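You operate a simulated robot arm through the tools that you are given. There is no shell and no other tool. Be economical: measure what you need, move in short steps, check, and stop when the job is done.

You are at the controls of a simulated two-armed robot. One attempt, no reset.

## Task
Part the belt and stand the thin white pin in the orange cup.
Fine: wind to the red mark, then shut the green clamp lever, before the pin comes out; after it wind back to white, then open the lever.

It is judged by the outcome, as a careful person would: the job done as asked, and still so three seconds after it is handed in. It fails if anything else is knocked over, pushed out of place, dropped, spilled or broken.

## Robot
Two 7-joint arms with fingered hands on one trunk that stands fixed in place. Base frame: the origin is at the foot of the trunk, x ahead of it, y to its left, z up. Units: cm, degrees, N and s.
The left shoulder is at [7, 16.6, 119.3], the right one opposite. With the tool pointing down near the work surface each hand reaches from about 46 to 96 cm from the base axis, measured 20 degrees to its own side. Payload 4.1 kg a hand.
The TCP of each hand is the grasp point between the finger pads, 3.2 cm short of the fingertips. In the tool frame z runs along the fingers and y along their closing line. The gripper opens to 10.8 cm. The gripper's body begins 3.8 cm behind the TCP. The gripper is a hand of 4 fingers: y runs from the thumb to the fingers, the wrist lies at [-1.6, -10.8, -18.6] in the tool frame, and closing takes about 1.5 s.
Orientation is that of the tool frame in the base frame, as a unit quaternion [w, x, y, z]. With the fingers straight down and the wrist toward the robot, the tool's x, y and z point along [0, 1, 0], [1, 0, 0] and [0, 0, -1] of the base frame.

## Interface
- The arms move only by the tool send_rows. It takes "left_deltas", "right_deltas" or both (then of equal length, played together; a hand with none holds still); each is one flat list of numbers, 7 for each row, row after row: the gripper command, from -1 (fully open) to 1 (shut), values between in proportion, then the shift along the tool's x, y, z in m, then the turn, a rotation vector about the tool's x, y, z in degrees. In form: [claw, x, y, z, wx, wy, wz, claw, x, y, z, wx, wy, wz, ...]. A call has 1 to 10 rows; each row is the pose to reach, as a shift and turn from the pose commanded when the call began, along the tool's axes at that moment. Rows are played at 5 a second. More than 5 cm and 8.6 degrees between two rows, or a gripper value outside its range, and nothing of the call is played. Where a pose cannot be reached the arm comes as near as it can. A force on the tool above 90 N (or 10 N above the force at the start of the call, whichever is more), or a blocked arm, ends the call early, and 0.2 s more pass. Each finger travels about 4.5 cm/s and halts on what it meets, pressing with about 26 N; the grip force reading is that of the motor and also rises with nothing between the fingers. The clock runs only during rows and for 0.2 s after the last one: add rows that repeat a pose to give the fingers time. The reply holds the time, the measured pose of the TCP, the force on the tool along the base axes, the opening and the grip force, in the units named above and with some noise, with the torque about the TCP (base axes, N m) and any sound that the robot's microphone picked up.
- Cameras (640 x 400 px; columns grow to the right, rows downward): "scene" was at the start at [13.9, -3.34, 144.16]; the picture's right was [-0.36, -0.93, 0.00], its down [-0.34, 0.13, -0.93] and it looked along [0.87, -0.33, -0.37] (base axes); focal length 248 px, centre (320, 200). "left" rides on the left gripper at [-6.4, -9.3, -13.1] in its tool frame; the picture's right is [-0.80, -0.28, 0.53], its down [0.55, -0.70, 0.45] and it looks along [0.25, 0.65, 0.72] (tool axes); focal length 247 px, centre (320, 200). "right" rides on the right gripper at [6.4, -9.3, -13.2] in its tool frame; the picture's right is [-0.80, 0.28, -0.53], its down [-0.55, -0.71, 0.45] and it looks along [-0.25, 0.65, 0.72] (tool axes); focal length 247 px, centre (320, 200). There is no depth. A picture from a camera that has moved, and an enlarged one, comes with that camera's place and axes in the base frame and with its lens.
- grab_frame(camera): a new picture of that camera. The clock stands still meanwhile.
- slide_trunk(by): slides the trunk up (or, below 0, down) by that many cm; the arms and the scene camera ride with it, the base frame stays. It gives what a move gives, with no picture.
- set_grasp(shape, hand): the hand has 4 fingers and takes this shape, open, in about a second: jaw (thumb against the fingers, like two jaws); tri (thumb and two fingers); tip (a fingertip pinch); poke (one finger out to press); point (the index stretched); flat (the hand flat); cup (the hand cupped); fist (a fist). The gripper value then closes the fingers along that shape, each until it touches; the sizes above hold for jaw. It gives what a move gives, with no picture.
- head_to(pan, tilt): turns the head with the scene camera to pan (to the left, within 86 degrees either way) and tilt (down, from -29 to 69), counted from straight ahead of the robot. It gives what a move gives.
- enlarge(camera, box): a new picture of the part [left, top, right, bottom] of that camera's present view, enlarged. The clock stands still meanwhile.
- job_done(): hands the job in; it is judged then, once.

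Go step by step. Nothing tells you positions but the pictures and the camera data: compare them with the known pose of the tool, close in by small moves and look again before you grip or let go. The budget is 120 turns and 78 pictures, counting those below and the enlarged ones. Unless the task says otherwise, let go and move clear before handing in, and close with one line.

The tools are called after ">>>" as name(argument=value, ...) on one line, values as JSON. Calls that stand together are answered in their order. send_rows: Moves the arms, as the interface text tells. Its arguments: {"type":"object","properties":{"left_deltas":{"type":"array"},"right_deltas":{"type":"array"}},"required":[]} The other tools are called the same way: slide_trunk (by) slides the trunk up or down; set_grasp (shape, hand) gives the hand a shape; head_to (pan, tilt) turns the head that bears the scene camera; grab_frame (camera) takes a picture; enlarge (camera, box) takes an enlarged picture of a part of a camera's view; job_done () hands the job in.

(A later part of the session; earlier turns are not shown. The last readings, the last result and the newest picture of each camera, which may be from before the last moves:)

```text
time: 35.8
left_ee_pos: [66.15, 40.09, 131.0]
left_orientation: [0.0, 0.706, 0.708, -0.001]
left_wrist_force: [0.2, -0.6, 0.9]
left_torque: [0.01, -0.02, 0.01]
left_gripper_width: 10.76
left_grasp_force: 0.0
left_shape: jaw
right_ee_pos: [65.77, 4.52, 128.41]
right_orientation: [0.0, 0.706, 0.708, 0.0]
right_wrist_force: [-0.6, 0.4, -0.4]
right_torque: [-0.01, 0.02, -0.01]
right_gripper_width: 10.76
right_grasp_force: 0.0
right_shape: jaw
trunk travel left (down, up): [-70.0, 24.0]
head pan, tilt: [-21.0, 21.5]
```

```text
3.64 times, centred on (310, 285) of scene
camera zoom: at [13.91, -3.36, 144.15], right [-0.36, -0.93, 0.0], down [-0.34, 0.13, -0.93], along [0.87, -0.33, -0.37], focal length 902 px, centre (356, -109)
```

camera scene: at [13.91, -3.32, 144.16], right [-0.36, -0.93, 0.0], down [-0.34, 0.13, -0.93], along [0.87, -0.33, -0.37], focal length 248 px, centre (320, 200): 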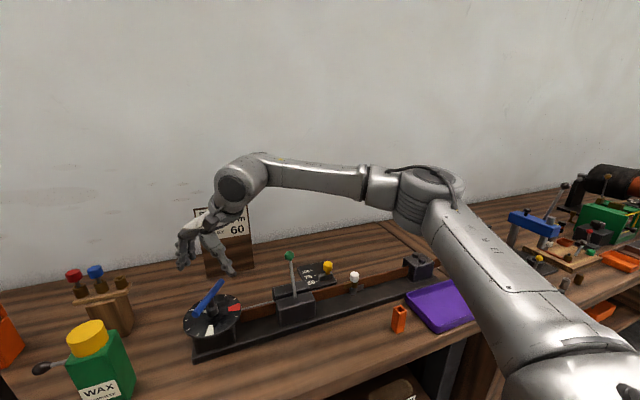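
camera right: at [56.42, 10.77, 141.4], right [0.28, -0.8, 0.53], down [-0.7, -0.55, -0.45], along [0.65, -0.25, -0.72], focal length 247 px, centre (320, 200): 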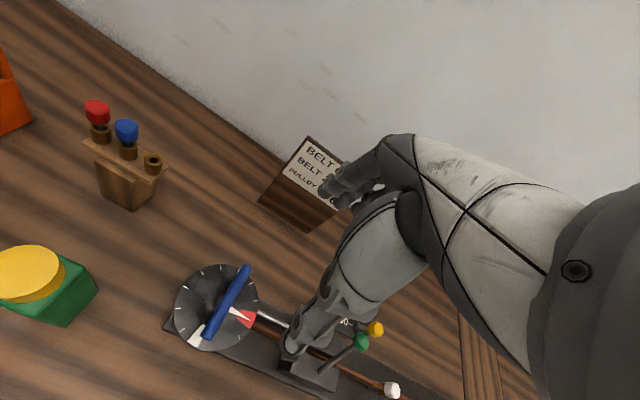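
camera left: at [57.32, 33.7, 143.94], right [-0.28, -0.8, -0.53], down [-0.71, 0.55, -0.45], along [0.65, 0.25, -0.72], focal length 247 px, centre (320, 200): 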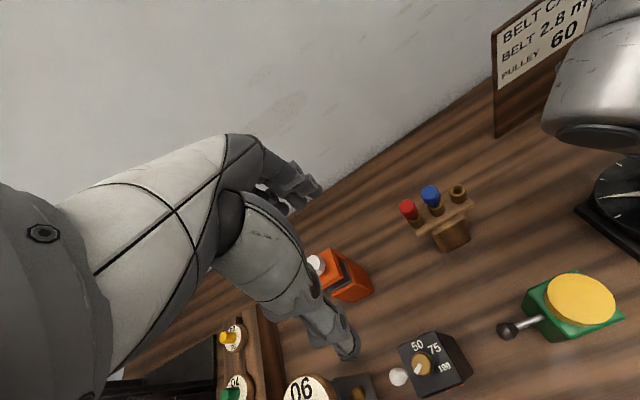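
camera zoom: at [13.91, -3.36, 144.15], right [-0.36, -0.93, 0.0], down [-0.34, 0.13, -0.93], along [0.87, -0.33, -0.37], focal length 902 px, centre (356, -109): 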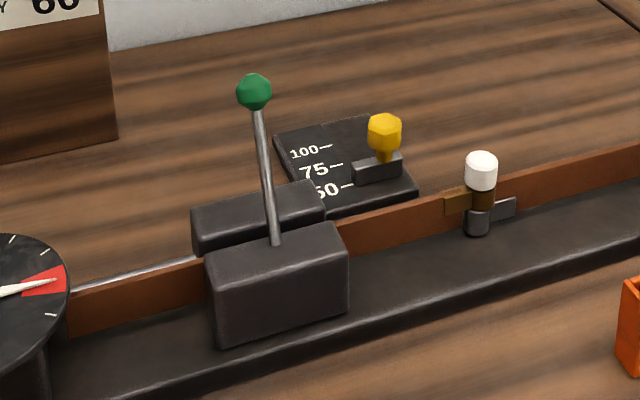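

The lever pivots in the near block at about (63.4, -16, 97), with its ball at (67.8, -16.1, 106.9), leaning about 24° toward the wall. I'll straddle the ball from above with the open hand and pull it toward the robot.

>>> send_rows(right_deltas=[-1, -0.04, 0.004, 0, 0, 0, 0, -1, -0.08, 0.008, 0, 0, 0, 0, -1, -0.12, 0.012, 0, 0, 0, 0, -1, -0.16, 0.016, 0.02, 0, 0, 0, -1, -0.206, 0.02, 0.04, 0, 0, 0, -1, -0.206, 0.02, 0.08, 0, 0, 0, -1, -0.206, 0.02, 0.1, 0, 0, 0])

>>> enlarge(camera="scene", box=[220, 200, 380, 340])

>>> enlarge(camera="right", box=[150, 180, 400, 400])

```text
refused: row 5 steps farther than a row can; nothing moved
```

```text
2.86 times, centred on (300, 270) of scene
camera zoom: at [13.91, -3.36, 144.15], right [-0.36, -0.93, 0.0], down [-0.34, 0.13, -0.93], along [0.87, -0.33, -0.37], focal length 709 px, centre (377, 0)
```

zoom: 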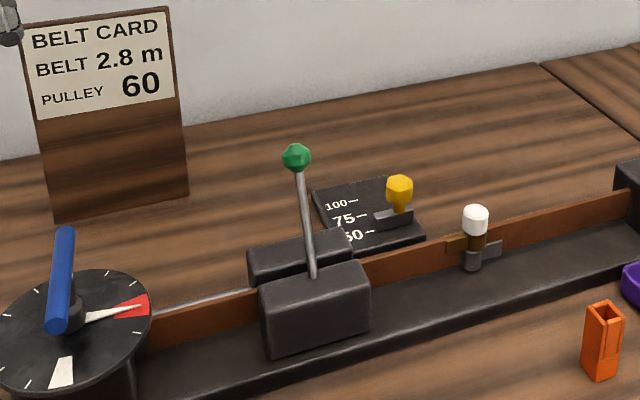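

```text
1.82 times, centred on (275, 290) of right
camera zoom: at [56.42, 10.77, 141.4], right [0.28, -0.8, 0.53], down [-0.7, -0.55, -0.45], along [0.65, -0.25, -0.72], focal length 449 px, centre (402, 36)
```

zoom: 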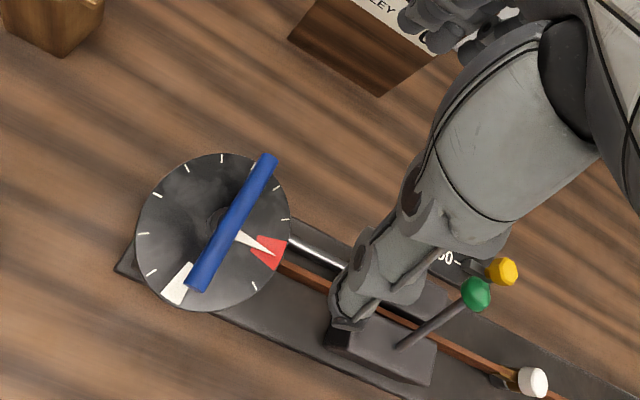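

One row was too long, so nothing moved. I'll resend it with finer steps.

>>> send_rows(right_deltas=[-1, -0.04, 0.004, 0, 0, 0, 0, -1, -0.08, 0.008, 0, 0, 0, 0, -1, -0.12, 0.012, 0, 0, 0, 0, -1, -0.16, 0.016, 0.02, 0, 0, 0, -1, -0.19, 0.02, 0.04, 0, 0, 0, -1, -0.206, 0.02, 0.07, 0, 0, 0, -1, -0.206, 0.02, 0.1, 0, 0, 0])

>>> enlarge(camera="scene", box=[220, 200, 380, 340])

>>> enlarge(camera="right", box=[150, 180, 400, 400])

```text
time: 37.4
left_ee_pos: [66.22, 39.95, 130.99]
left_orientation: [0.0, 0.707, 0.707, -0.001]
left_wrist_force: [-0.2, -0.9, -0.9]
left_torque: [0.0, -0.02, 0.02]
left_gripper_width: 10.74
left_grasp_force: 0.1
left_shape: jaw
right_ee_pos: [67.84, -16.21, 118.21]
right_orientation: [0.0, 0.707, 0.707, 0.001]
right_wrist_force: [-0.3, 0.0, 0.5]
right_torque: [0.02, 0.0, 0.02]
right_gripper_width: 10.76
right_grasp_force: 0.0
right_shape: jaw
trunk travel left (down, up): [-70.0, 24.0]
head pan, tilt: [-21.0, 21.5]
```

```text
2.86 times, centred on (300, 270) of scene
camera zoom: at [14.01, -3.38, 144.15], right [-0.36, -0.93, 0.0], down [-0.34, 0.13, -0.93], along [0.87, -0.33, -0.37], focal length 709 px, centre (377, 0)
```

zoom: 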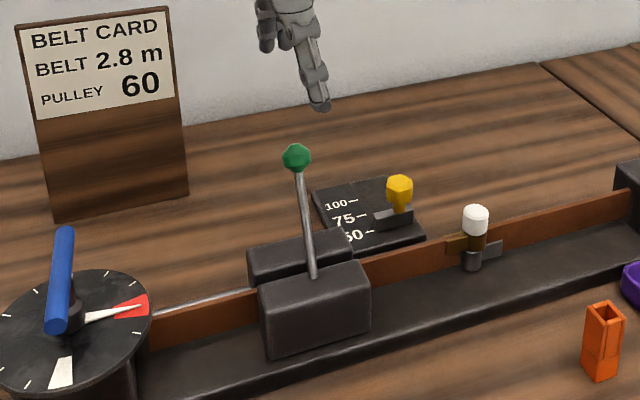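

```text
1.82 times, centred on (275, 290) of right
camera zoom: at [58.5, -9.8, 131.24], right [0.28, -0.8, 0.53], down [-0.71, -0.55, -0.45], along [0.65, -0.25, -0.72], focal length 449 px, centre (402, 36)
```

zoom: 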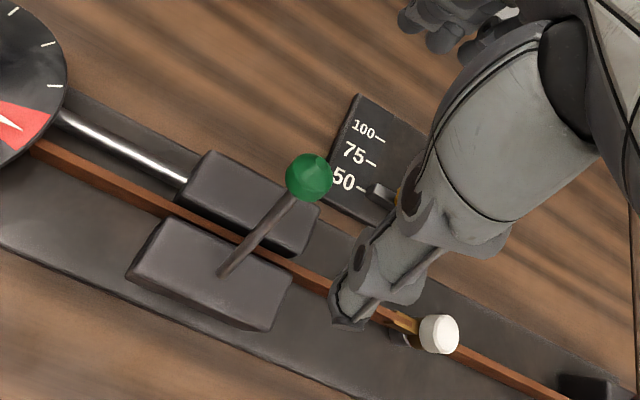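

The ball is centred under the hand. I'll go down to straddle it and partly close.

>>> send_rows(right_deltas=[-1, 0, 0, 0.04, 0, 0, 0, -1, 0, 0, 0.08, 0, 0, 0, -1, 0, 0, 0.115, 0, 0, 0, -0.4, 0, 0, 0.115, 0, 0, 0, -0.2, 0, 0, 0.115, 0, 0, 0, -0.2, 0, 0, 0.115, 0, 0, 0])

>>> enlarge(camera="scene", box=[220, 200, 380, 340])

```text
time: 38.8
left_ee_pos: [66.1, 40.02, 131.03]
left_orientation: [-0.001, 0.707, 0.708, -0.001]
left_wrist_force: [1.0, 0.4, 0.2]
left_torque: [-0.01, 0.0, -0.02]
left_gripper_width: 10.76
left_grasp_force: 0.0
left_shape: jaw
right_ee_pos: [67.63, -16.09, 107.02]
right_orientation: [0.0, 0.707, 0.707, 0.0]
right_wrist_force: [-0.1, -1.0, 0.4]
right_torque: [0.01, 0.02, 0.04]
right_gripper_width: 6.54
right_grasp_force: 0.1
right_shape: jaw
trunk travel left (down, up): [-70.0, 24.0]
head pan, tilt: [-21.0, 21.5]
```

```text
2.86 times, centred on (300, 270) of scene
camera zoom: at [13.91, -3.33, 144.16], right [-0.36, -0.93, 0.0], down [-0.34, 0.13, -0.93], along [0.87, -0.33, -0.37], focal length 709 px, centre (377, 0)
```

zoom: 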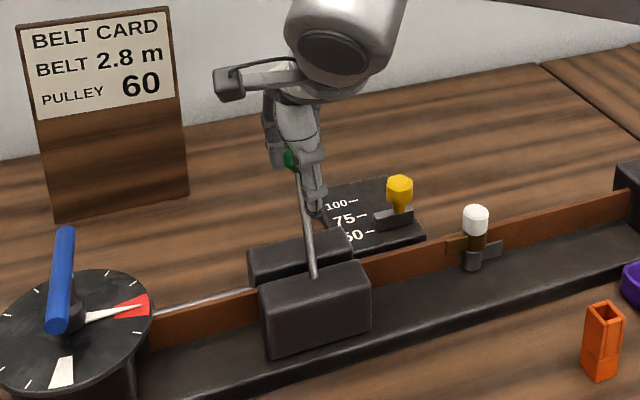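

The ball is between thumb and fingers. I'll pull toward the robot in small steps and watch the force.

>>> send_rows(right_deltas=[-0.2, 0, -0.01, 0, 0, 0, 0, -0.2, 0, -0.02, 0, 0, 0, 0, -0.2, 0, -0.03, 0, 0, 0, 0, -0.2, 0, -0.04, 0, 0, 0, 0, -0.2, 0, -0.05, 0, 0, 0, 0, -0.2, 0, -0.06, 0, 0, 0, 0, -0.2, 0, -0.07, 0, 0, 0, 0])

>>> enlarge(camera="scene", box=[220, 200, 380, 340])

```text
time: 40.4
left_ee_pos: [66.07, 40.06, 131.06]
left_orientation: [-0.001, 0.707, 0.707, -0.001]
left_wrist_force: [-0.1, -0.3, 0.9]
left_torque: [0.01, -0.03, 0.0]
left_gripper_width: 10.75
left_grasp_force: 0.1
left_shape: jaw
right_ee_pos: [60.65, -15.89, 106.77]
right_orientation: [0.0, 0.707, 0.707, 0.0]
right_wrist_force: [3.4, 3.6, 3.3]
right_torque: [-0.02, -0.16, 0.15]
right_gripper_width: 6.64
right_grasp_force: 0.0
right_shape: jaw
trunk travel left (down, up): [-70.0, 24.0]
head pan, tilt: [-21.0, 21.5]
```

```text
2.86 times, centred on (300, 270) of scene
camera zoom: at [13.9, -3.25, 144.16], right [-0.36, -0.93, 0.0], down [-0.34, 0.13, -0.93], along [0.87, -0.33, -0.37], focal length 709 px, centre (377, 0)
```

zoom: 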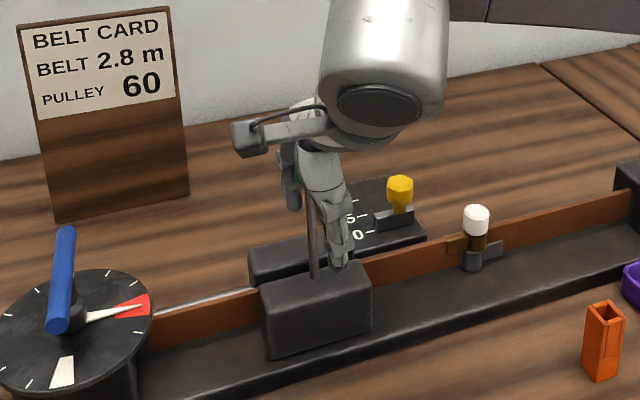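

The lever is following with only a few newtons. I'll continue.

>>> send_rows(right_deltas=[-0.2, 0, -0.01, 0, 0, 0, 0, -0.2, 0, -0.02, 0, 0, 0, 0, -0.2, 0, -0.03, 0, 0, 0, 0, -0.2, 0, -0.04, 0.003, 0, 0, 0, -0.2, 0, -0.05, 0.006, 0, 0, 0])

>>> enlarge(camera="scene", box=[220, 200, 380, 340])

```text
time: 41.6
left_ee_pos: [66.12, 40.01, 131.06]
left_orientation: [-0.001, 0.707, 0.707, 0.0]
left_wrist_force: [0.1, 0.1, -0.1]
left_torque: [-0.01, -0.03, 0.0]
left_gripper_width: 10.76
left_grasp_force: 0.2
left_shape: jaw
right_ee_pos: [55.7, -16.18, 106.25]
right_orientation: [0.0, 0.707, 0.708, 0.0]
right_wrist_force: [3.5, -0.7, -1.9]
right_torque: [-0.03, -0.08, -0.05]
right_gripper_width: 6.85
right_grasp_force: 0.1
right_shape: jaw
trunk travel left (down, up): [-70.0, 24.0]
head pan, tilt: [-21.0, 21.5]
```

```text
2.86 times, centred on (300, 270) of scene
camera zoom: at [14.01, -3.35, 144.14], right [-0.36, -0.93, 0.0], down [-0.34, 0.13, -0.93], along [0.87, -0.33, -0.37], focal length 709 px, centre (377, 0)
```

zoom: 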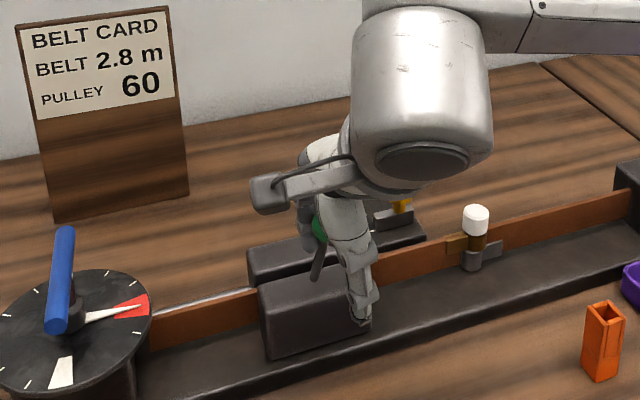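

The lever is now past vertical toward the robot with no stop felt. I'll continue along the arc, downward and nearer.

>>> send_rows(right_deltas=[-0.2, 0, -0.01, 0.003, 0, 0, 0, -0.2, 0, -0.02, 0.008, 0, 0, 0, -0.2, 0, -0.03, 0.015, 0, 0, 0, -0.2, 0, -0.04, 0.022, 0, 0, 0])

>>> enlarge(camera="scene", box=[220, 200, 380, 340])

>>> grab_frame(camera="right")

```text
time: 42.6
left_ee_pos: [66.19, 39.97, 131.0]
left_orientation: [-0.001, 0.706, 0.708, -0.001]
left_wrist_force: [0.1, 0.1, -0.5]
left_torque: [0.01, -0.04, 0.01]
left_gripper_width: 10.76
left_grasp_force: 0.1
left_shape: jaw
right_ee_pos: [51.94, -16.08, 104.11]
right_orientation: [-0.001, 0.708, 0.707, 0.0]
right_wrist_force: [11.0, -3.0, 7.9]
right_torque: [-0.09, -0.46, -0.17]
right_gripper_width: 6.98
right_grasp_force: 0.1
right_shape: jaw
trunk travel left (down, up): [-70.0, 24.0]
head pan, tilt: [-21.0, 21.5]
```

```text
2.86 times, centred on (300, 270) of scene
camera zoom: at [14.05, -3.35, 144.16], right [-0.36, -0.93, 0.0], down [-0.34, 0.13, -0.93], along [0.87, -0.33, -0.37], focal length 709 px, centre (377, 0)
```

zoom: 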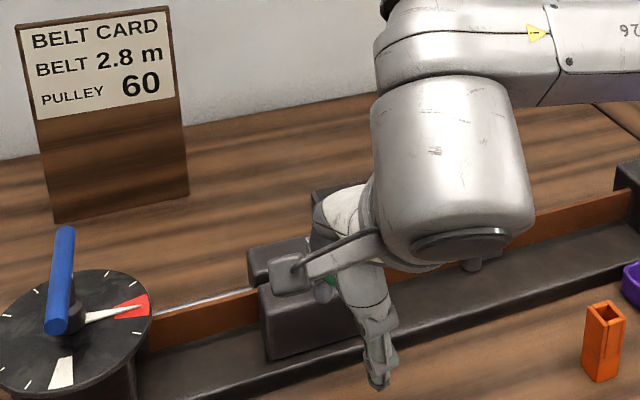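

```text
37 pictures are left
camera right: at [42.5, -9.71, 117.13], right [0.28, -0.8, 0.53], down [-0.7, -0.55, -0.45], along [0.65, -0.25, -0.72], focal length 247 px, centre (320, 200)
```

right: 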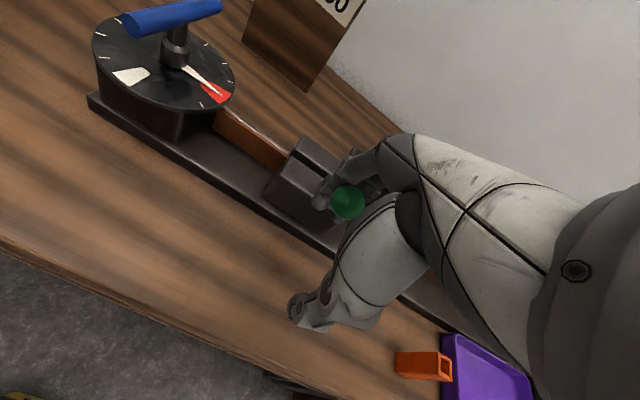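

The force rose to about 11 N and the clamp jaws look closed on the belt. I'll push slightly further to confirm the stop.

>>> send_rows(right_deltas=[-0.2, 0, -0.007, 0.005, 0, 0, 0, -0.2, 0, -0.015, 0.01, 0, 0, 0, -0.2, 0, -0.022, 0.015, 0, 0, 0])

>>> grab_frame(camera="right")

```text
time: 43.4
left_ee_pos: [66.46, 40.25, 130.77]
left_orientation: [-0.001, 0.707, 0.707, -0.002]
left_wrist_force: [-0.4, -0.5, 0.0]
left_torque: [-0.02, 0.02, 0.0]
left_gripper_width: 10.77
left_grasp_force: 0.0
left_shape: jaw
right_ee_pos: [49.88, -15.87, 102.56]
right_orientation: [0.001, 0.707, 0.707, 0.001]
right_wrist_force: [32.9, 8.0, 24.4]
right_torque: [-0.22, -0.65, 0.5]
right_gripper_width: 7.44
right_grasp_force: 0.1
right_shape: jaw
trunk travel left (down, up): [-70.0, 24.0]
head pan, tilt: [-21.0, 21.5]
```

```text
36 pictures are left
camera right: at [40.53, -9.54, 115.65], right [0.28, -0.8, 0.53], down [-0.7, -0.55, -0.45], along [0.65, -0.25, -0.72], focal length 247 px, centre (320, 200)
```

right: 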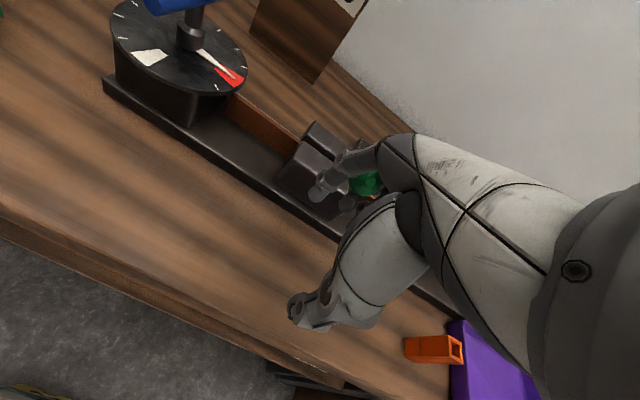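

At 33 N that is a firm stop, so the lever is shut. I'll back off, open and rise clear.

>>> send_rows(right_deltas=[-0.2, 0, 0.015, -0.01, 0, 0, 0, -0.6, 0, 0.03, -0.017, 0, 0, 0, -1, 0, 0.04, -0.02, 0, 0, 0, -1, 0, 0.045, -0.02, 0, 0, 0, -1, 0, 0.045, -0.02, 0, 0, 0, -1, 0, 0.045, -0.05, 0, 0, 0, -1, 0, 0.045, -0.09, 0, 0, 0, -1, 0, 0.045, -0.13, 0, 0, 0, -1, 0, 0.045, -0.17, 0, 0, 0])

>>> grab_frame(camera="right")

>>> enlarge(camera="scene", box=[220, 210, 430, 340])

```text
time: 45.4
left_ee_pos: [66.01, 40.02, 131.02]
left_orientation: [0.0, 0.707, 0.707, 0.0]
left_wrist_force: [0.0, 1.0, 0.1]
left_torque: [-0.02, 0.02, 0.02]
left_gripper_width: 10.76
left_grasp_force: 0.0
left_shape: jaw
right_ee_pos: [54.03, -16.06, 119.49]
right_orientation: [0.0, 0.707, 0.707, 0.0]
right_wrist_force: [0.0, -1.1, -0.1]
right_torque: [-0.03, -0.04, 0.0]
right_gripper_width: 10.79
right_grasp_force: 0.0
right_shape: jaw
trunk travel left (down, up): [-70.0, 24.0]
head pan, tilt: [-21.0, 21.5]
```

```text
35 pictures are left
camera right: at [44.63, -9.7, 132.64], right [0.28, -0.8, 0.53], down [-0.71, -0.55, -0.45], along [0.65, -0.25, -0.72], focal length 247 px, centre (320, 200)
```

right: 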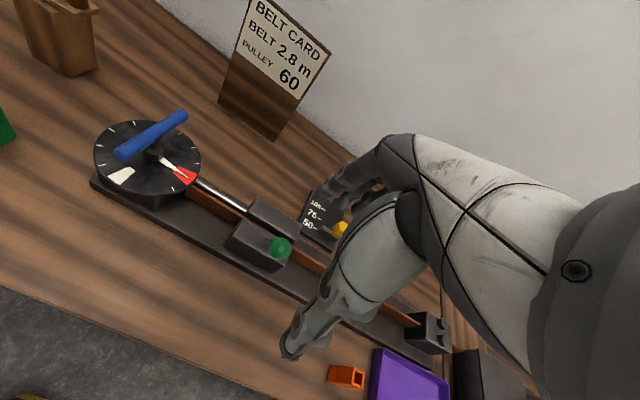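

```text
3.05 times, centred on (325, 275) of scene
camera zoom: at [13.84, -3.32, 144.16], right [-0.36, -0.93, 0.0], down [-0.34, 0.13, -0.93], along [0.87, -0.33, -0.37], focal length 756 px, centre (305, -29)
```

zoom: 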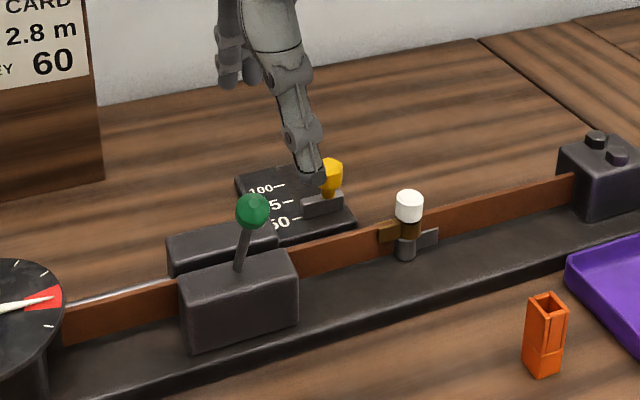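

The lever is shut and the jaws are closed. Next I'll bring the right hand above the pin for a close look.

>>> send_rows(right_deltas=[-1, -0.04, 0.02, 0, 0, 0, 0, -1, -0.08, 0.04, 0, 0, 0, 0, -1, -0.12, 0.06, 0, 0, 0, 0, -1, -0.15, 0.085, 0.01, 0, 0, 0, -1, -0.17, 0.106, 0.03, 0, 0, 0, -1, -0.17, 0.106, 0.06, 0, 0, 0, -1, -0.17, 0.106, 0.075, 0, 0, 0])

>>> enlarge(camera="right", box=[150, 180, 400, 400])

>>> enlarge(camera="scene", box=[320, 250, 430, 340])

```text
time: 47.0
left_ee_pos: [66.04, 40.04, 131.08]
left_orientation: [-0.001, 0.707, 0.707, 0.0]
left_wrist_force: [0.5, -0.6, 0.6]
left_torque: [0.01, 0.02, -0.04]
left_gripper_width: 10.75
left_grasp_force: 0.1
left_shape: jaw
right_ee_pos: [64.82, -33.05, 111.97]
right_orientation: [0.0, 0.707, 0.707, 0.0]
right_wrist_force: [0.3, -0.2, -0.4]
right_torque: [0.02, 0.03, 0.01]
right_gripper_width: 10.77
right_grasp_force: 0.1
right_shape: jaw
trunk travel left (down, up): [-70.0, 24.0]
head pan, tilt: [-21.0, 21.5]
```

```text
1.82 times, centred on (275, 290) of right
camera zoom: at [55.42, -26.64, 125.02], right [0.28, -0.8, 0.53], down [-0.71, -0.55, -0.45], along [0.65, -0.25, -0.72], focal length 449 px, centre (402, 36)
```

zoom: 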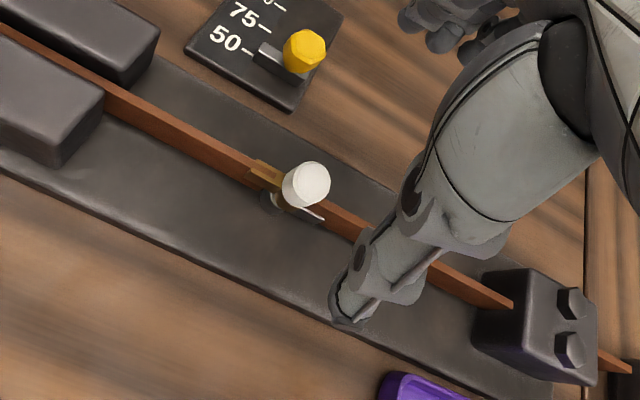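

```text
4.44 times, centred on (375, 295) of scene
camera zoom: at [13.91, -3.36, 144.16], right [-0.36, -0.93, 0.0], down [-0.34, 0.13, -0.93], along [0.87, -0.33, -0.37], focal length 1103 px, centre (76, -222)
```

zoom: 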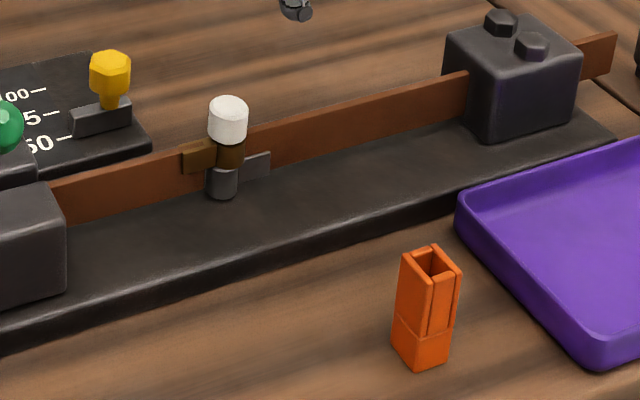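

The pin's white head is about 2.6 cm wide, with its top at about (65.3, -33.5, 98.2), just above the belt edge. I'll use the three-finger shape so it centres on the round head, and see how the fingers sit.

>>> set_grasp(hand="right", shape="tri")

>>> send_rows(right_deltas=[-1, -0.004, 0.005, 0.03, 0, 0, 0, -1, -0.004, 0.005, 0.06, 0, 0, 0, -1, -0.004, 0.005, 0.085, 0, 0, 0])

>>> enlarge(camera="scene", box=[310, 230, 420, 320])

>>> enlarge(camera="right", box=[200, 180, 420, 400])

```text
time: 47.9
left_ee_pos: [66.05, 39.94, 131.21]
left_orientation: [-0.001, 0.707, 0.707, -0.001]
left_wrist_force: [0.0, 0.9, -0.7]
left_torque: [-0.02, -0.01, 0.01]
left_gripper_width: 10.75
left_grasp_force: 0.2
left_shape: jaw
right_ee_pos: [64.69, -32.91, 111.94]
right_orientation: [0.001, 0.707, 0.707, 0.0]
right_wrist_force: [-0.5, 0.0, -0.8]
right_torque: [0.02, -0.03, 0.01]
right_gripper_width: 10.79
right_grasp_force: 0.1
right_shape: tri
trunk travel left (down, up): [-70.0, 24.0]
head pan, tilt: [-21.0, 21.5]
```

```text
time: 48.7
left_ee_pos: [66.15, 39.96, 130.99]
left_orientation: [0.0, 0.707, 0.708, -0.001]
left_wrist_force: [-0.2, -0.6, -0.2]
left_torque: [-0.01, 0.01, -0.01]
left_gripper_width: 10.76
left_grasp_force: 0.0
left_shape: jaw
right_ee_pos: [65.26, -33.42, 103.34]
right_orientation: [0.0, 0.707, 0.707, 0.0]
right_wrist_force: [-0.6, 0.2, -0.1]
right_torque: [0.01, -0.02, 0.02]
right_gripper_width: 10.8
right_grasp_force: 0.0
right_shape: tri
trunk travel left (down, up): [-70.0, 24.0]
head pan, tilt: [-21.0, 21.5]
```

```text
4.44 times, centred on (365, 275) of scene
camera zoom: at [13.92, -3.35, 144.16], right [-0.36, -0.93, 0.0], down [-0.34, 0.13, -0.93], along [0.87, -0.33, -0.37], focal length 1103 px, centre (120, -133)
```

zoom: 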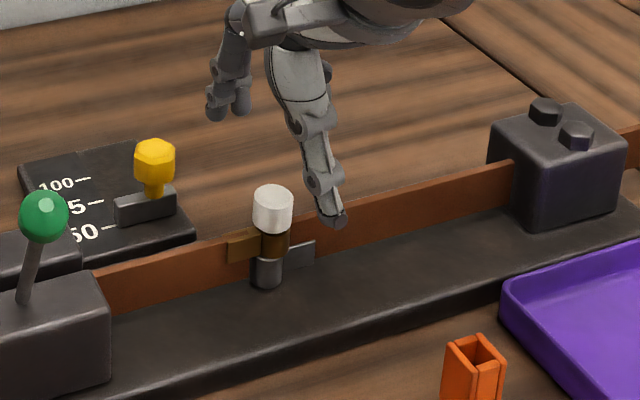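

```text
1.82 times, centred on (310, 290) of right
camera zoom: at [55.85, -27.03, 116.45], right [0.28, -0.8, 0.53], down [-0.71, -0.55, -0.45], along [0.65, -0.25, -0.72], focal length 449 px, centre (338, 36)
```

zoom: 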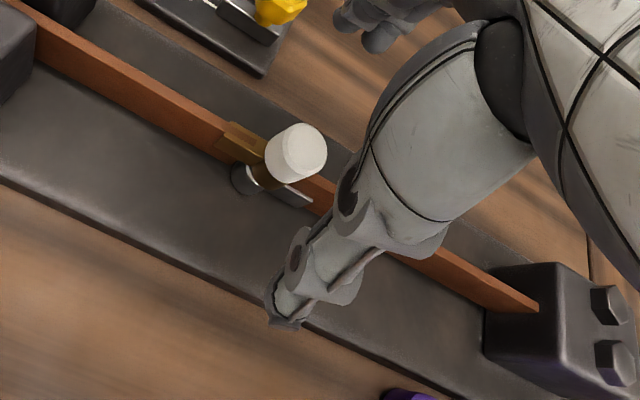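

The fingers and thumb straddle the head in line with it. I'll go down so the fingertips grip the head just above the belt, then close.

>>> send_rows(right_deltas=[-1, -0.002, 0, 0.025, 0, 0, 0, -1, -0.002, 0, 0.047, 0, 0, 0, 0, -0.002, 0, 0.047, 0, 0, 0, 0.5, -0.002, 0, 0.047, 0, 0, 0, 0.5, -0.002, 0, 0.047, 0, 0, 0, 1, -0.002, 0, 0.047, 0, 0, 0, 1, -0.002, 0, 0.047, 0, 0, 0, 1, -0.002, 0, 0.047, 0, 0, 0, 1, -0.002, 0, 0.047, 0, 0, 0, 1, -0.002, 0, 0.047, 0, 0, 0])

>>> enlarge(camera="scene", box=[310, 230, 420, 320])

>>> enlarge(camera="right", box=[200, 180, 420, 400])

```text
time: 50.9
left_ee_pos: [66.18, 39.97, 130.98]
left_orientation: [-0.001, 0.707, 0.708, -0.001]
left_wrist_force: [0.2, 0.1, 0.6]
left_torque: [0.02, 0.01, 0.0]
left_gripper_width: 10.76
left_grasp_force: 0.2
left_shape: jaw
right_ee_pos: [65.25, -33.77, 98.76]
right_orientation: [0.0, 0.707, 0.708, 0.001]
right_wrist_force: [0.2, 0.7, -0.9]
right_torque: [0.01, -0.03, 0.01]
right_gripper_width: 1.57
right_grasp_force: 26.6
right_shape: tri
trunk travel left (down, up): [-70.0, 24.0]
head pan, tilt: [-21.0, 21.5]
```

```text
4.44 times, centred on (365, 275) of scene
camera zoom: at [13.91, -3.32, 144.16], right [-0.36, -0.93, 0.0], down [-0.34, 0.13, -0.93], along [0.87, -0.33, -0.37], focal length 1103 px, centre (120, -133)
```

zoom: 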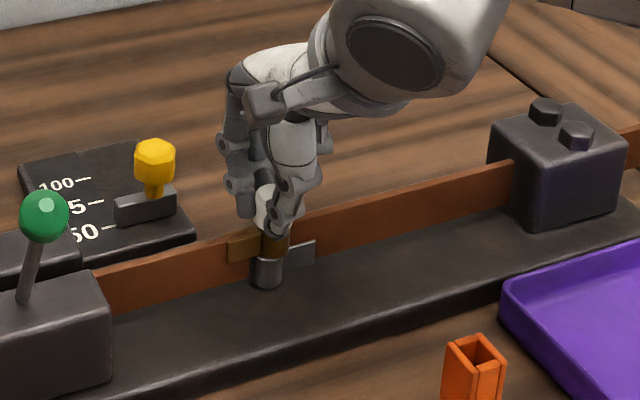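

```text
1.82 times, centred on (310, 290) of right
camera zoom: at [55.91, -27.28, 111.76], right [0.28, -0.8, 0.53], down [-0.71, -0.55, -0.45], along [0.65, -0.25, -0.72], focal length 449 px, centre (338, 36)
```

zoom: 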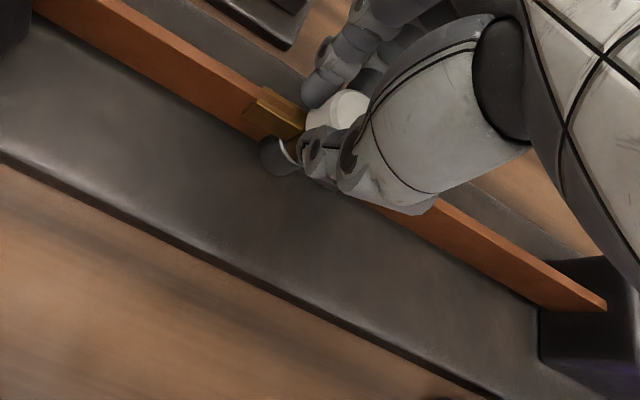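

The head is held (opening 1.57 cm, 26 N). I'll pull straight up slowly.

>>> send_rows(right_deltas=[1, 0, 0, -0.007, 0, 0, 0, 1, 0, 0, -0.014, 0, 0, 0, 1, 0, 0, -0.021, 0, 0, 0, 1, 0, 0, -0.03, 0, 0, 0, 1, 0, 0, -0.04, 0, 0, 0, 1, 0, 0, -0.05, 0, 0, 0])

>>> enlarge(camera="scene", box=[310, 210, 430, 340])

```text
time: 52.3
left_ee_pos: [65.99, 40.01, 131.09]
left_orientation: [0.0, 0.707, 0.707, 0.0]
left_wrist_force: [0.5, 0.4, 0.0]
left_torque: [-0.04, 0.01, -0.02]
left_gripper_width: 10.8
left_grasp_force: 0.0
left_shape: jaw
right_ee_pos: [65.09, -33.65, 103.73]
right_orientation: [-0.001, 0.707, 0.708, 0.0]
right_wrist_force: [0.1, 0.0, -0.7]
right_torque: [0.01, -0.02, -0.01]
right_gripper_width: 1.57
right_grasp_force: 25.9
right_shape: tri
trunk travel left (down, up): [-70.0, 24.0]
head pan, tilt: [-21.0, 21.5]
```

```text
3.08 times, centred on (370, 275) of scene
camera zoom: at [13.9, -3.33, 144.16], right [-0.36, -0.93, 0.0], down [-0.34, 0.13, -0.93], along [0.87, -0.33, -0.37], focal length 764 px, centre (166, -31)
```

zoom: 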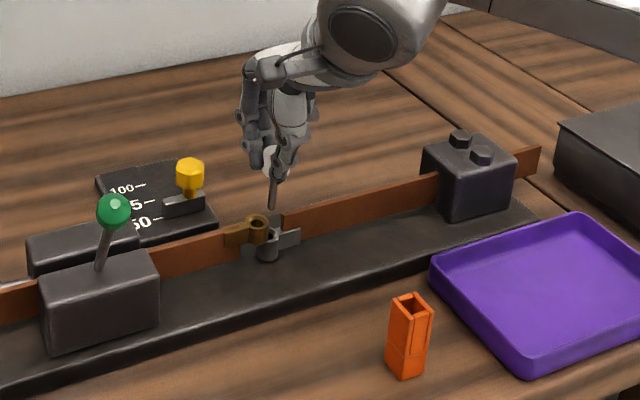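

The pin is out and hanging vertical, and the belt has parted. I'll lift it and carry it toward the orange cup at about (52, -39), then locate the cup precisely.

>>> send_rows(right_deltas=[1, 0, 0, -0.03, 0, 0, 0, 1, 0, 0, -0.06, 0, 0, 0, 1, -0.01, -0.03, -0.09, 0, 0, 0, 1, -0.025, -0.06, -0.09, 0, 0, 0, 1, -0.04, -0.1, -0.09, 0, 0, 0, 1, -0.054, -0.131, -0.09, 0, 0, 0, 1, -0.054, -0.131, -0.09, 0, 0, 0])

>>> grab_frame(camera="right")

>>> enlarge(camera="scene", box=[340, 210, 460, 350])

```text
time: 53.9
left_ee_pos: [66.23, 39.89, 130.96]
left_orientation: [0.0, 0.706, 0.708, -0.001]
left_wrist_force: [0.0, 1.0, -0.7]
left_torque: [0.01, 0.04, 0.01]
left_gripper_width: 10.73
left_grasp_force: 0.1
left_shape: jaw
right_ee_pos: [52.27, -39.01, 112.84]
right_orientation: [-0.001, 0.706, 0.708, -0.001]
right_wrist_force: [-0.9, 0.7, -0.2]
right_torque: [0.03, 0.02, -0.01]
right_gripper_width: 1.54
right_grasp_force: 26.1
right_shape: tri
trunk travel left (down, up): [-70.0, 24.0]
head pan, tilt: [-21.0, 21.5]
```

```text
26 pictures are left
camera right: at [42.91, -32.67, 125.89], right [0.28, -0.8, 0.53], down [-0.71, -0.55, -0.45], along [0.65, -0.25, -0.72], focal length 247 px, centre (320, 200)
```

right: 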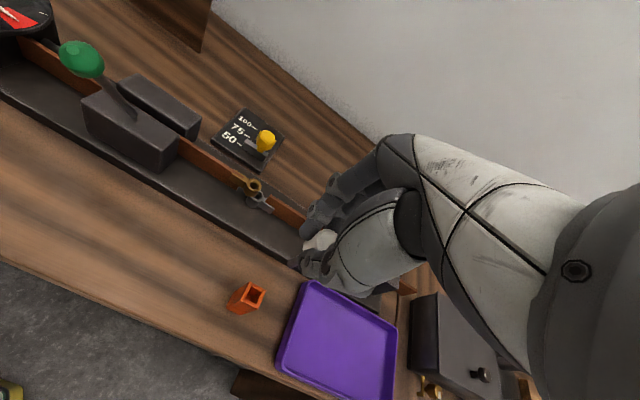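

```text
2.86 times, centred on (400, 280) of scene
camera zoom: at [14.07, -3.32, 144.14], right [-0.36, -0.93, 0.0], down [-0.34, 0.13, -0.93], along [0.87, -0.33, -0.37], focal length 709 px, centre (91, -29)
```

zoom: 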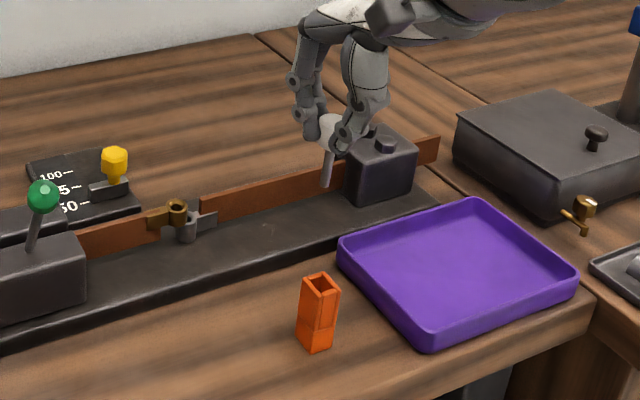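

The cup's mouth is at about (52.4, -40.0, 94.7), and the pin tip hangs about 7.2 cm below the TCP. I'll move over it with the tip about 1.5 cm above the rim and check.

>>> send_rows(right_deltas=[1, -0.004, 0.0005, 0.02, 0, 0, 0, 1, -0.008, 0.001, 0.045, 0, 0, 0, 1, -0.012, 0.001, 0.07, 0, 0, 0, 1, -0.012, 0.001, 0.093, 0, 0, 0, 1, -0.012, 0.001, 0.093, 0, 0, 0])

>>> enlarge(camera="right", box=[180, 200, 380, 380])

>>> enlarge(camera="scene", box=[370, 250, 450, 350])

```text
time: 55.1
left_ee_pos: [66.09, 40.03, 131.03]
left_orientation: [-0.001, 0.707, 0.708, 0.0]
left_wrist_force: [-0.5, -0.1, -0.1]
left_torque: [0.0, -0.02, 0.02]
left_gripper_width: 10.75
left_grasp_force: 0.0
left_shape: jaw
right_ee_pos: [52.15, -40.22, 103.79]
right_orientation: [0.0, 0.707, 0.707, 0.0]
right_wrist_force: [0.1, -0.3, -0.7]
right_torque: [0.03, 0.03, -0.01]
right_gripper_width: 1.55
right_grasp_force: 25.9
right_shape: tri
trunk travel left (down, up): [-70.0, 24.0]
head pan, tilt: [-21.0, 21.5]
```

```text
2.22 times, centred on (280, 290) of right
camera zoom: at [42.88, -33.91, 116.73], right [0.28, -0.8, 0.53], down [-0.71, -0.55, -0.45], along [0.65, -0.25, -0.72], focal length 549 px, centre (409, 0)
```

zoom: 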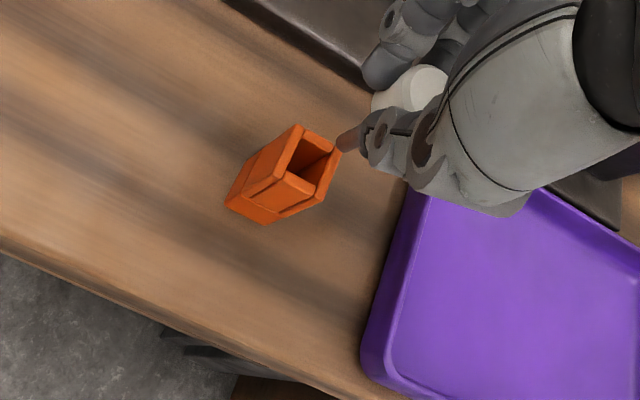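

```text
4.00 times, centred on (410, 300) of scene
camera zoom: at [13.9, -3.31, 144.16], right [-0.36, -0.93, 0.0], down [-0.34, 0.13, -0.93], along [0.87, -0.33, -0.37], focal length 993 px, centre (-40, -200)
```

zoom: 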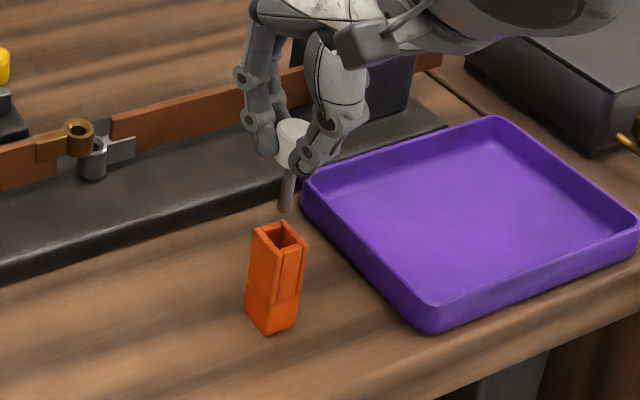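

The pin tip is about 2.8 cm above the mouth and needs roughly +0.35 cm in x and -0.25 cm in y. I'll correct, go down 2 cm and recheck.

>>> send_rows(right_deltas=[1, -0.0025, 0.0035, 0.005, 0, 0, 0, 1, -0.0025, 0.0035, 0.015, 0, 0, 0, 1, -0.0025, 0.0035, 0.02, 0, 0, 0, 1, -0.0025, 0.0035, 0.02, 0, 0, 0])

>>> enlarge(camera="right", box=[240, 220, 360, 320])

>>> enlarge(camera="scene", box=[380, 270, 430, 340])

```text
time: 56.1
left_ee_pos: [65.71, 40.43, 131.13]
left_orientation: [0.002, 0.707, 0.707, -0.001]
left_wrist_force: [0.4, 0.2, -1.0]
left_torque: [0.01, -0.01, -0.01]
left_gripper_width: 10.76
left_grasp_force: 0.1
left_shape: jaw
right_ee_pos: [52.31, -40.11, 102.08]
right_orientation: [0.004, 0.706, 0.708, 0.003]
right_wrist_force: [1.6, 3.7, 36.9]
right_torque: [-0.07, -0.51, 0.03]
right_gripper_width: 1.96
right_grasp_force: 26.4
right_shape: tri
trunk travel left (down, up): [-70.0, 24.0]
head pan, tilt: [-21.0, 21.5]
```

```text
4.00 times, centred on (300, 270) of right
camera zoom: at [42.89, -33.84, 115.06], right [0.28, -0.8, 0.54], down [-0.7, -0.55, -0.45], along [0.66, -0.25, -0.71], focal length 988 px, centre (400, -80)
```

zoom: 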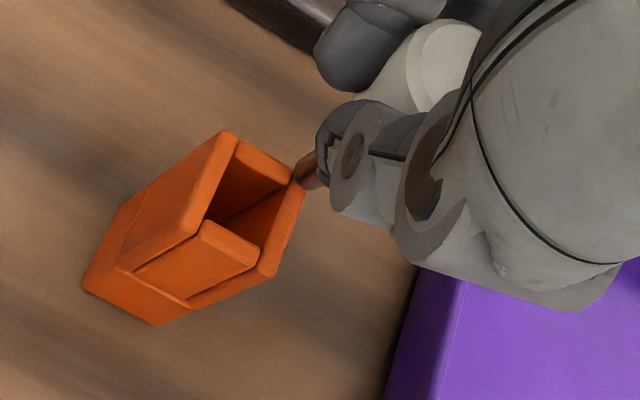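

```text
5.71 times, centred on (405, 305) of scene
camera zoom: at [13.49, -2.91, 144.25], right [-0.36, -0.93, 0.0], down [-0.34, 0.13, -0.93], along [0.87, -0.33, -0.36], focal length 1418 px, centre (-166, -400)
```

zoom: 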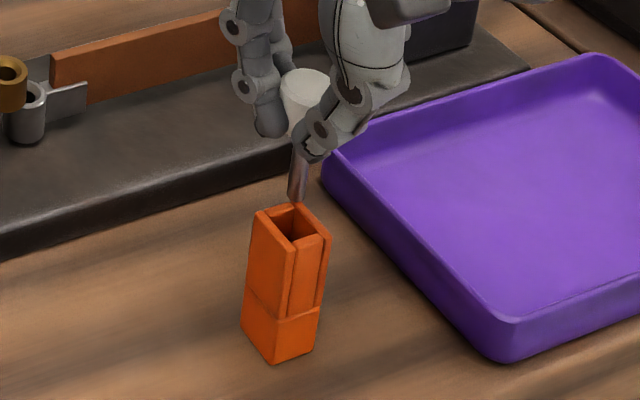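

The tip touched the far corner of the rim instead of entering. I'm raising it right away, then I'll shift about -0.9 cm in x and +0.9 cm in y and look again.

>>> send_rows(right_deltas=[1, 0, 0, -0.015, 0, 0, 0, 1, 0, 0, -0.02, 0, 0, 0, 1, 0.009, -0.009, -0.02, 0, 0, 0, 1, 0.009, -0.009, -0.02, 0, 0, 0])

>>> enlarge(camera="right", box=[240, 220, 360, 320])

>>> enlarge(camera="scene", box=[370, 260, 440, 340])

```text
time: 57.1
left_ee_pos: [66.11, 39.95, 130.97]
left_orientation: [0.0, 0.707, 0.707, 0.0]
left_wrist_force: [0.6, 0.8, -0.1]
left_torque: [-0.02, 0.04, 0.02]
left_gripper_width: 10.76
left_grasp_force: 0.1
left_shape: jaw
right_ee_pos: [51.69, -39.82, 103.41]
right_orientation: [-0.001, 0.707, 0.707, 0.0]
right_wrist_force: [-0.3, 0.5, -0.2]
right_torque: [0.01, 0.01, 0.01]
right_gripper_width: 1.76
right_grasp_force: 25.6
right_shape: tri
trunk travel left (down, up): [-70.0, 24.0]
head pan, tilt: [-21.0, 21.5]
```

```text
4.00 times, centred on (300, 270) of right
camera zoom: at [42.3, -33.36, 116.4], right [0.28, -0.8, 0.53], down [-0.71, -0.55, -0.45], along [0.65, -0.25, -0.72], focal length 988 px, centre (400, -80)
```

zoom: 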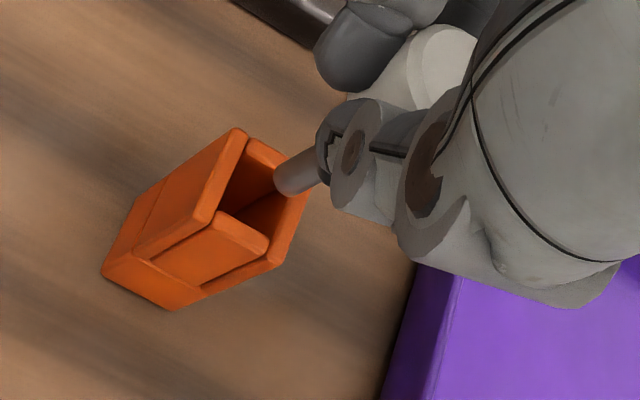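

```text
5.00 times, centred on (405, 300) of scene
camera zoom: at [13.96, -3.41, 144.14], right [-0.36, -0.93, 0.0], down [-0.34, 0.13, -0.93], along [0.87, -0.33, -0.37], focal length 1241 px, centre (-105, -300)
```

zoom: 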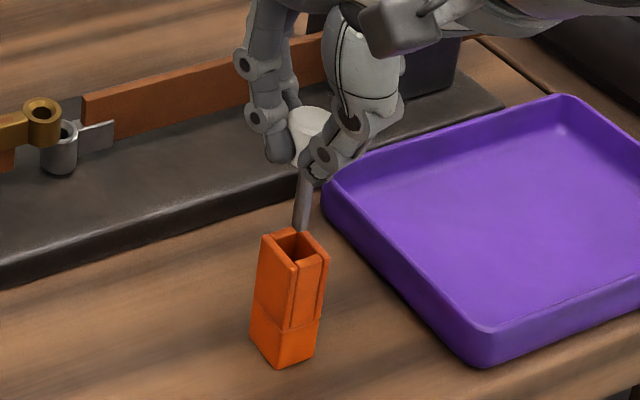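

Combining both views, the tip now sits directly over the mouth, about 1.6 cm above it. I'll go down 2.2 cm and check the force.

>>> send_rows(right_deltas=[1, 0, 0, 0.008, 0, 0, 0, 1, 0, 0, 0.015, 0, 0, 0, 1, 0, 0, 0.02, 0, 0, 0, 1, 0, 0, 0.022, 0, 0, 0])

>>> enlarge(camera="scene", box=[370, 260, 440, 340])

```text
time: 58.1
left_ee_pos: [66.2, 40.01, 131.1]
left_orientation: [0.0, 0.707, 0.707, -0.001]
left_wrist_force: [-0.5, -0.2, -0.3]
left_torque: [0.0, 0.02, 0.0]
left_gripper_width: 10.75
left_grasp_force: 0.1
left_shape: jaw
right_ee_pos: [51.6, -39.81, 101.32]
right_orientation: [-0.001, 0.707, 0.707, 0.0]
right_wrist_force: [0.7, -0.3, -0.6]
right_torque: [0.02, -0.01, 0.0]
right_gripper_width: 1.74
right_grasp_force: 25.9
right_shape: tri
trunk travel left (down, up): [-70.0, 24.0]
head pan, tilt: [-21.0, 21.5]
```

```text
5.00 times, centred on (405, 300) of scene
camera zoom: at [13.92, -3.35, 144.15], right [-0.36, -0.93, 0.0], down [-0.34, 0.13, -0.93], along [0.87, -0.33, -0.37], focal length 1241 px, centre (-105, -300)
```

zoom: 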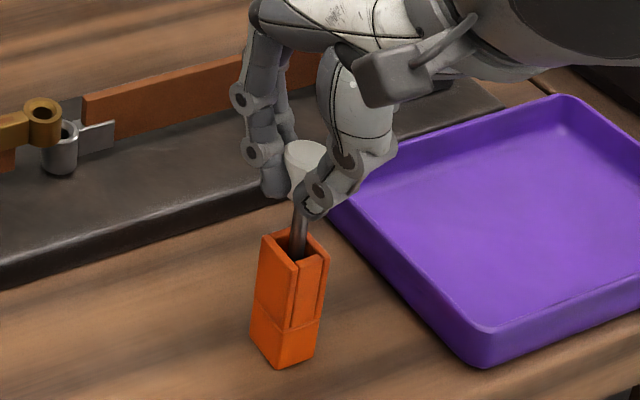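

The pin tip is inside the cup with no contact force. I'll lower it further.

>>> send_rows(right_deltas=[1, 0, 0, 0.008, 0, 0, 0, 1, 0, 0, 0.015, 0, 0, 0, 1, 0, 0, 0.022, 0, 0, 0, 1, 0, 0, 0.028, 0, 0, 0])

>>> enlarge(camera="scene", box=[370, 260, 440, 340])

```text
time: 59.1
left_ee_pos: [65.95, 39.9, 131.19]
left_orientation: [0.0, 0.707, 0.707, 0.0]
left_wrist_force: [-0.3, -0.1, 0.1]
left_torque: [-0.02, 0.0, 0.01]
left_gripper_width: 10.76
left_grasp_force: 0.1
left_shape: jaw
right_ee_pos: [51.42, -39.49, 98.42]
right_orientation: [0.0, 0.707, 0.708, 0.001]
right_wrist_force: [-2.1, 0.9, 1.0]
right_torque: [-0.01, 0.06, -0.02]
right_gripper_width: 1.71
right_grasp_force: 26.0
right_shape: tri
trunk travel left (down, up): [-70.0, 24.0]
head pan, tilt: [-21.0, 21.5]
```

```text
5.00 times, centred on (405, 300) of scene
camera zoom: at [13.81, -3.31, 144.17], right [-0.36, -0.93, 0.0], down [-0.34, 0.13, -0.93], along [0.87, -0.33, -0.37], focal length 1241 px, centre (-105, -300)
```

zoom: 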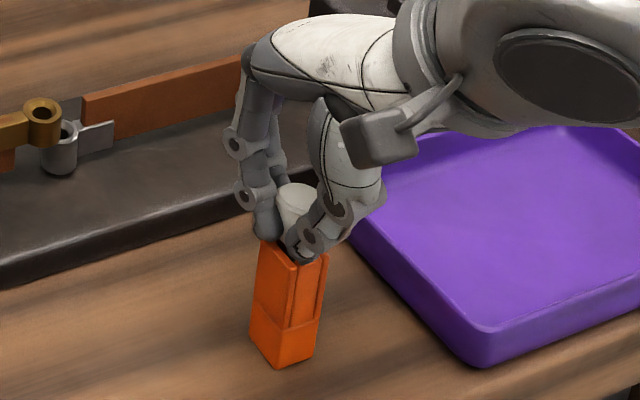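

The head is just above the rim with the shaft in the cup. I'll open gently, then rise.

>>> send_rows(right_deltas=[1, 0, 0, -0.001, 0, 0, 0, 0.6, 0, 0, -0.001, 0, 0, 0, 0.4, 0, 0, -0.001, 0, 0, 0, 0.2, 0, 0, -0.001, 0, 0, 0, 0, 0, 0, -0.001, 0, 0, 0, -0.2, 0, 0, -0.001, 0, 0, 0, -0.2, 0, 0, -0.001, 0, 0, 0])

>>> enlarge(camera="scene", box=[370, 260, 440, 340])

```text
time: 60.7
left_ee_pos: [66.15, 39.88, 131.0]
left_orientation: [-0.001, 0.707, 0.707, 0.0]
left_wrist_force: [0.0, 0.4, 0.8]
left_torque: [0.0, -0.02, -0.01]
left_gripper_width: 10.77
left_grasp_force: 0.1
left_shape: jaw
right_ee_pos: [51.7, -39.59, 98.52]
right_orientation: [0.0, 0.707, 0.708, 0.0]
right_wrist_force: [0.6, -0.8, -0.1]
right_torque: [0.02, 0.02, -0.02]
right_gripper_width: 6.45
right_grasp_force: 0.0
right_shape: tri
trunk travel left (down, up): [-70.0, 24.0]
head pan, tilt: [-21.0, 21.5]
```

```text
5.00 times, centred on (405, 300) of scene
camera zoom: at [13.9, -3.33, 144.16], right [-0.36, -0.93, 0.0], down [-0.34, 0.13, -0.93], along [0.87, -0.33, -0.37], focal length 1241 px, centre (-105, -300)
```

zoom: 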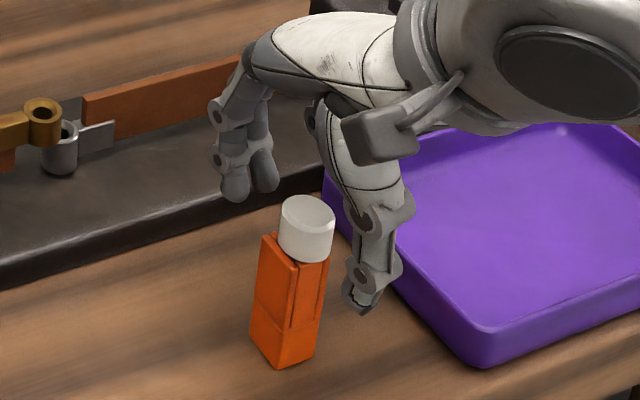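

The pin stands in the cup with its head resting on the rim. I'll rise straight up clear of it and then check it once more before winding back.

>>> send_rows(right_deltas=[-0.6, 0, 0, -0.005, 0, 0, 0, -1, 0, 0, -0.02, 0, 0, 0, -1, 0, 0, -0.05, 0, 0, 0, -1, 0, 0, -0.09, 0, 0, 0, -1, 0, 0, -0.14, 0, 0, 0, -1, 0, 0, -0.18, 0, 0, 0, -1, 0, 0, -0.22, 0, 0, 0])

>>> set_grasp(hand="right", shape="jaw")

>>> enlarge(camera="scene", box=[170, 240, 430, 350])

```text
time: 62.3
left_ee_pos: [66.21, 39.97, 131.12]
left_orientation: [0.0, 0.707, 0.707, -0.001]
left_wrist_force: [-0.3, 0.7, 0.7]
left_torque: [0.0, -0.01, 0.02]
left_gripper_width: 10.76
left_grasp_force: 0.1
left_shape: jaw
right_ee_pos: [51.7, -39.42, 120.71]
right_orientation: [0.0, 0.707, 0.707, -0.002]
right_wrist_force: [0.4, -0.1, 0.2]
right_torque: [0.04, -0.02, 0.0]
right_gripper_width: 10.79
right_grasp_force: 0.1
right_shape: tri
trunk travel left (down, up): [-70.0, 24.0]
head pan, tilt: [-21.0, 21.5]
```

```text
time: 63.2
left_ee_pos: [66.12, 39.93, 131.08]
left_orientation: [0.0, 0.707, 0.708, 0.0]
left_wrist_force: [0.2, 0.1, -0.1]
left_torque: [-0.02, 0.02, 0.05]
left_gripper_width: 10.76
left_grasp_force: 0.1
left_shape: jaw
right_ee_pos: [51.63, -39.55, 120.49]
right_orientation: [-0.001, 0.707, 0.707, 0.0]
right_wrist_force: [0.4, 0.3, -0.1]
right_torque: [-0.01, -0.02, -0.01]
right_gripper_width: 10.79
right_grasp_force: 0.0
right_shape: jaw
trunk travel left (down, up): [-70.0, 24.0]
head pan, tilt: [-21.0, 21.5]
```

```text
2.46 times, centred on (300, 295) of scene
camera zoom: at [13.89, -3.34, 144.16], right [-0.36, -0.93, 0.0], down [-0.34, 0.13, -0.93], along [0.87, -0.33, -0.37], focal length 611 px, centre (369, -34)
```

zoom: 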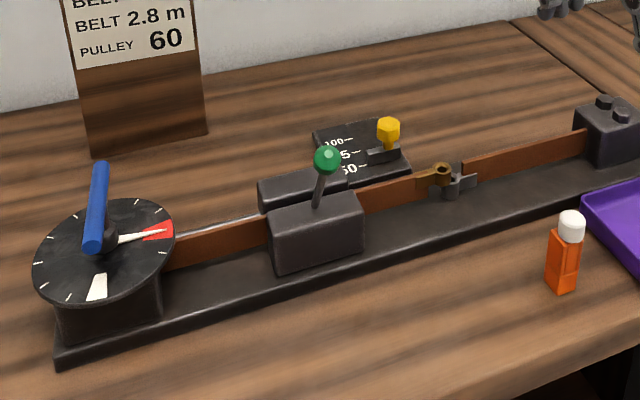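

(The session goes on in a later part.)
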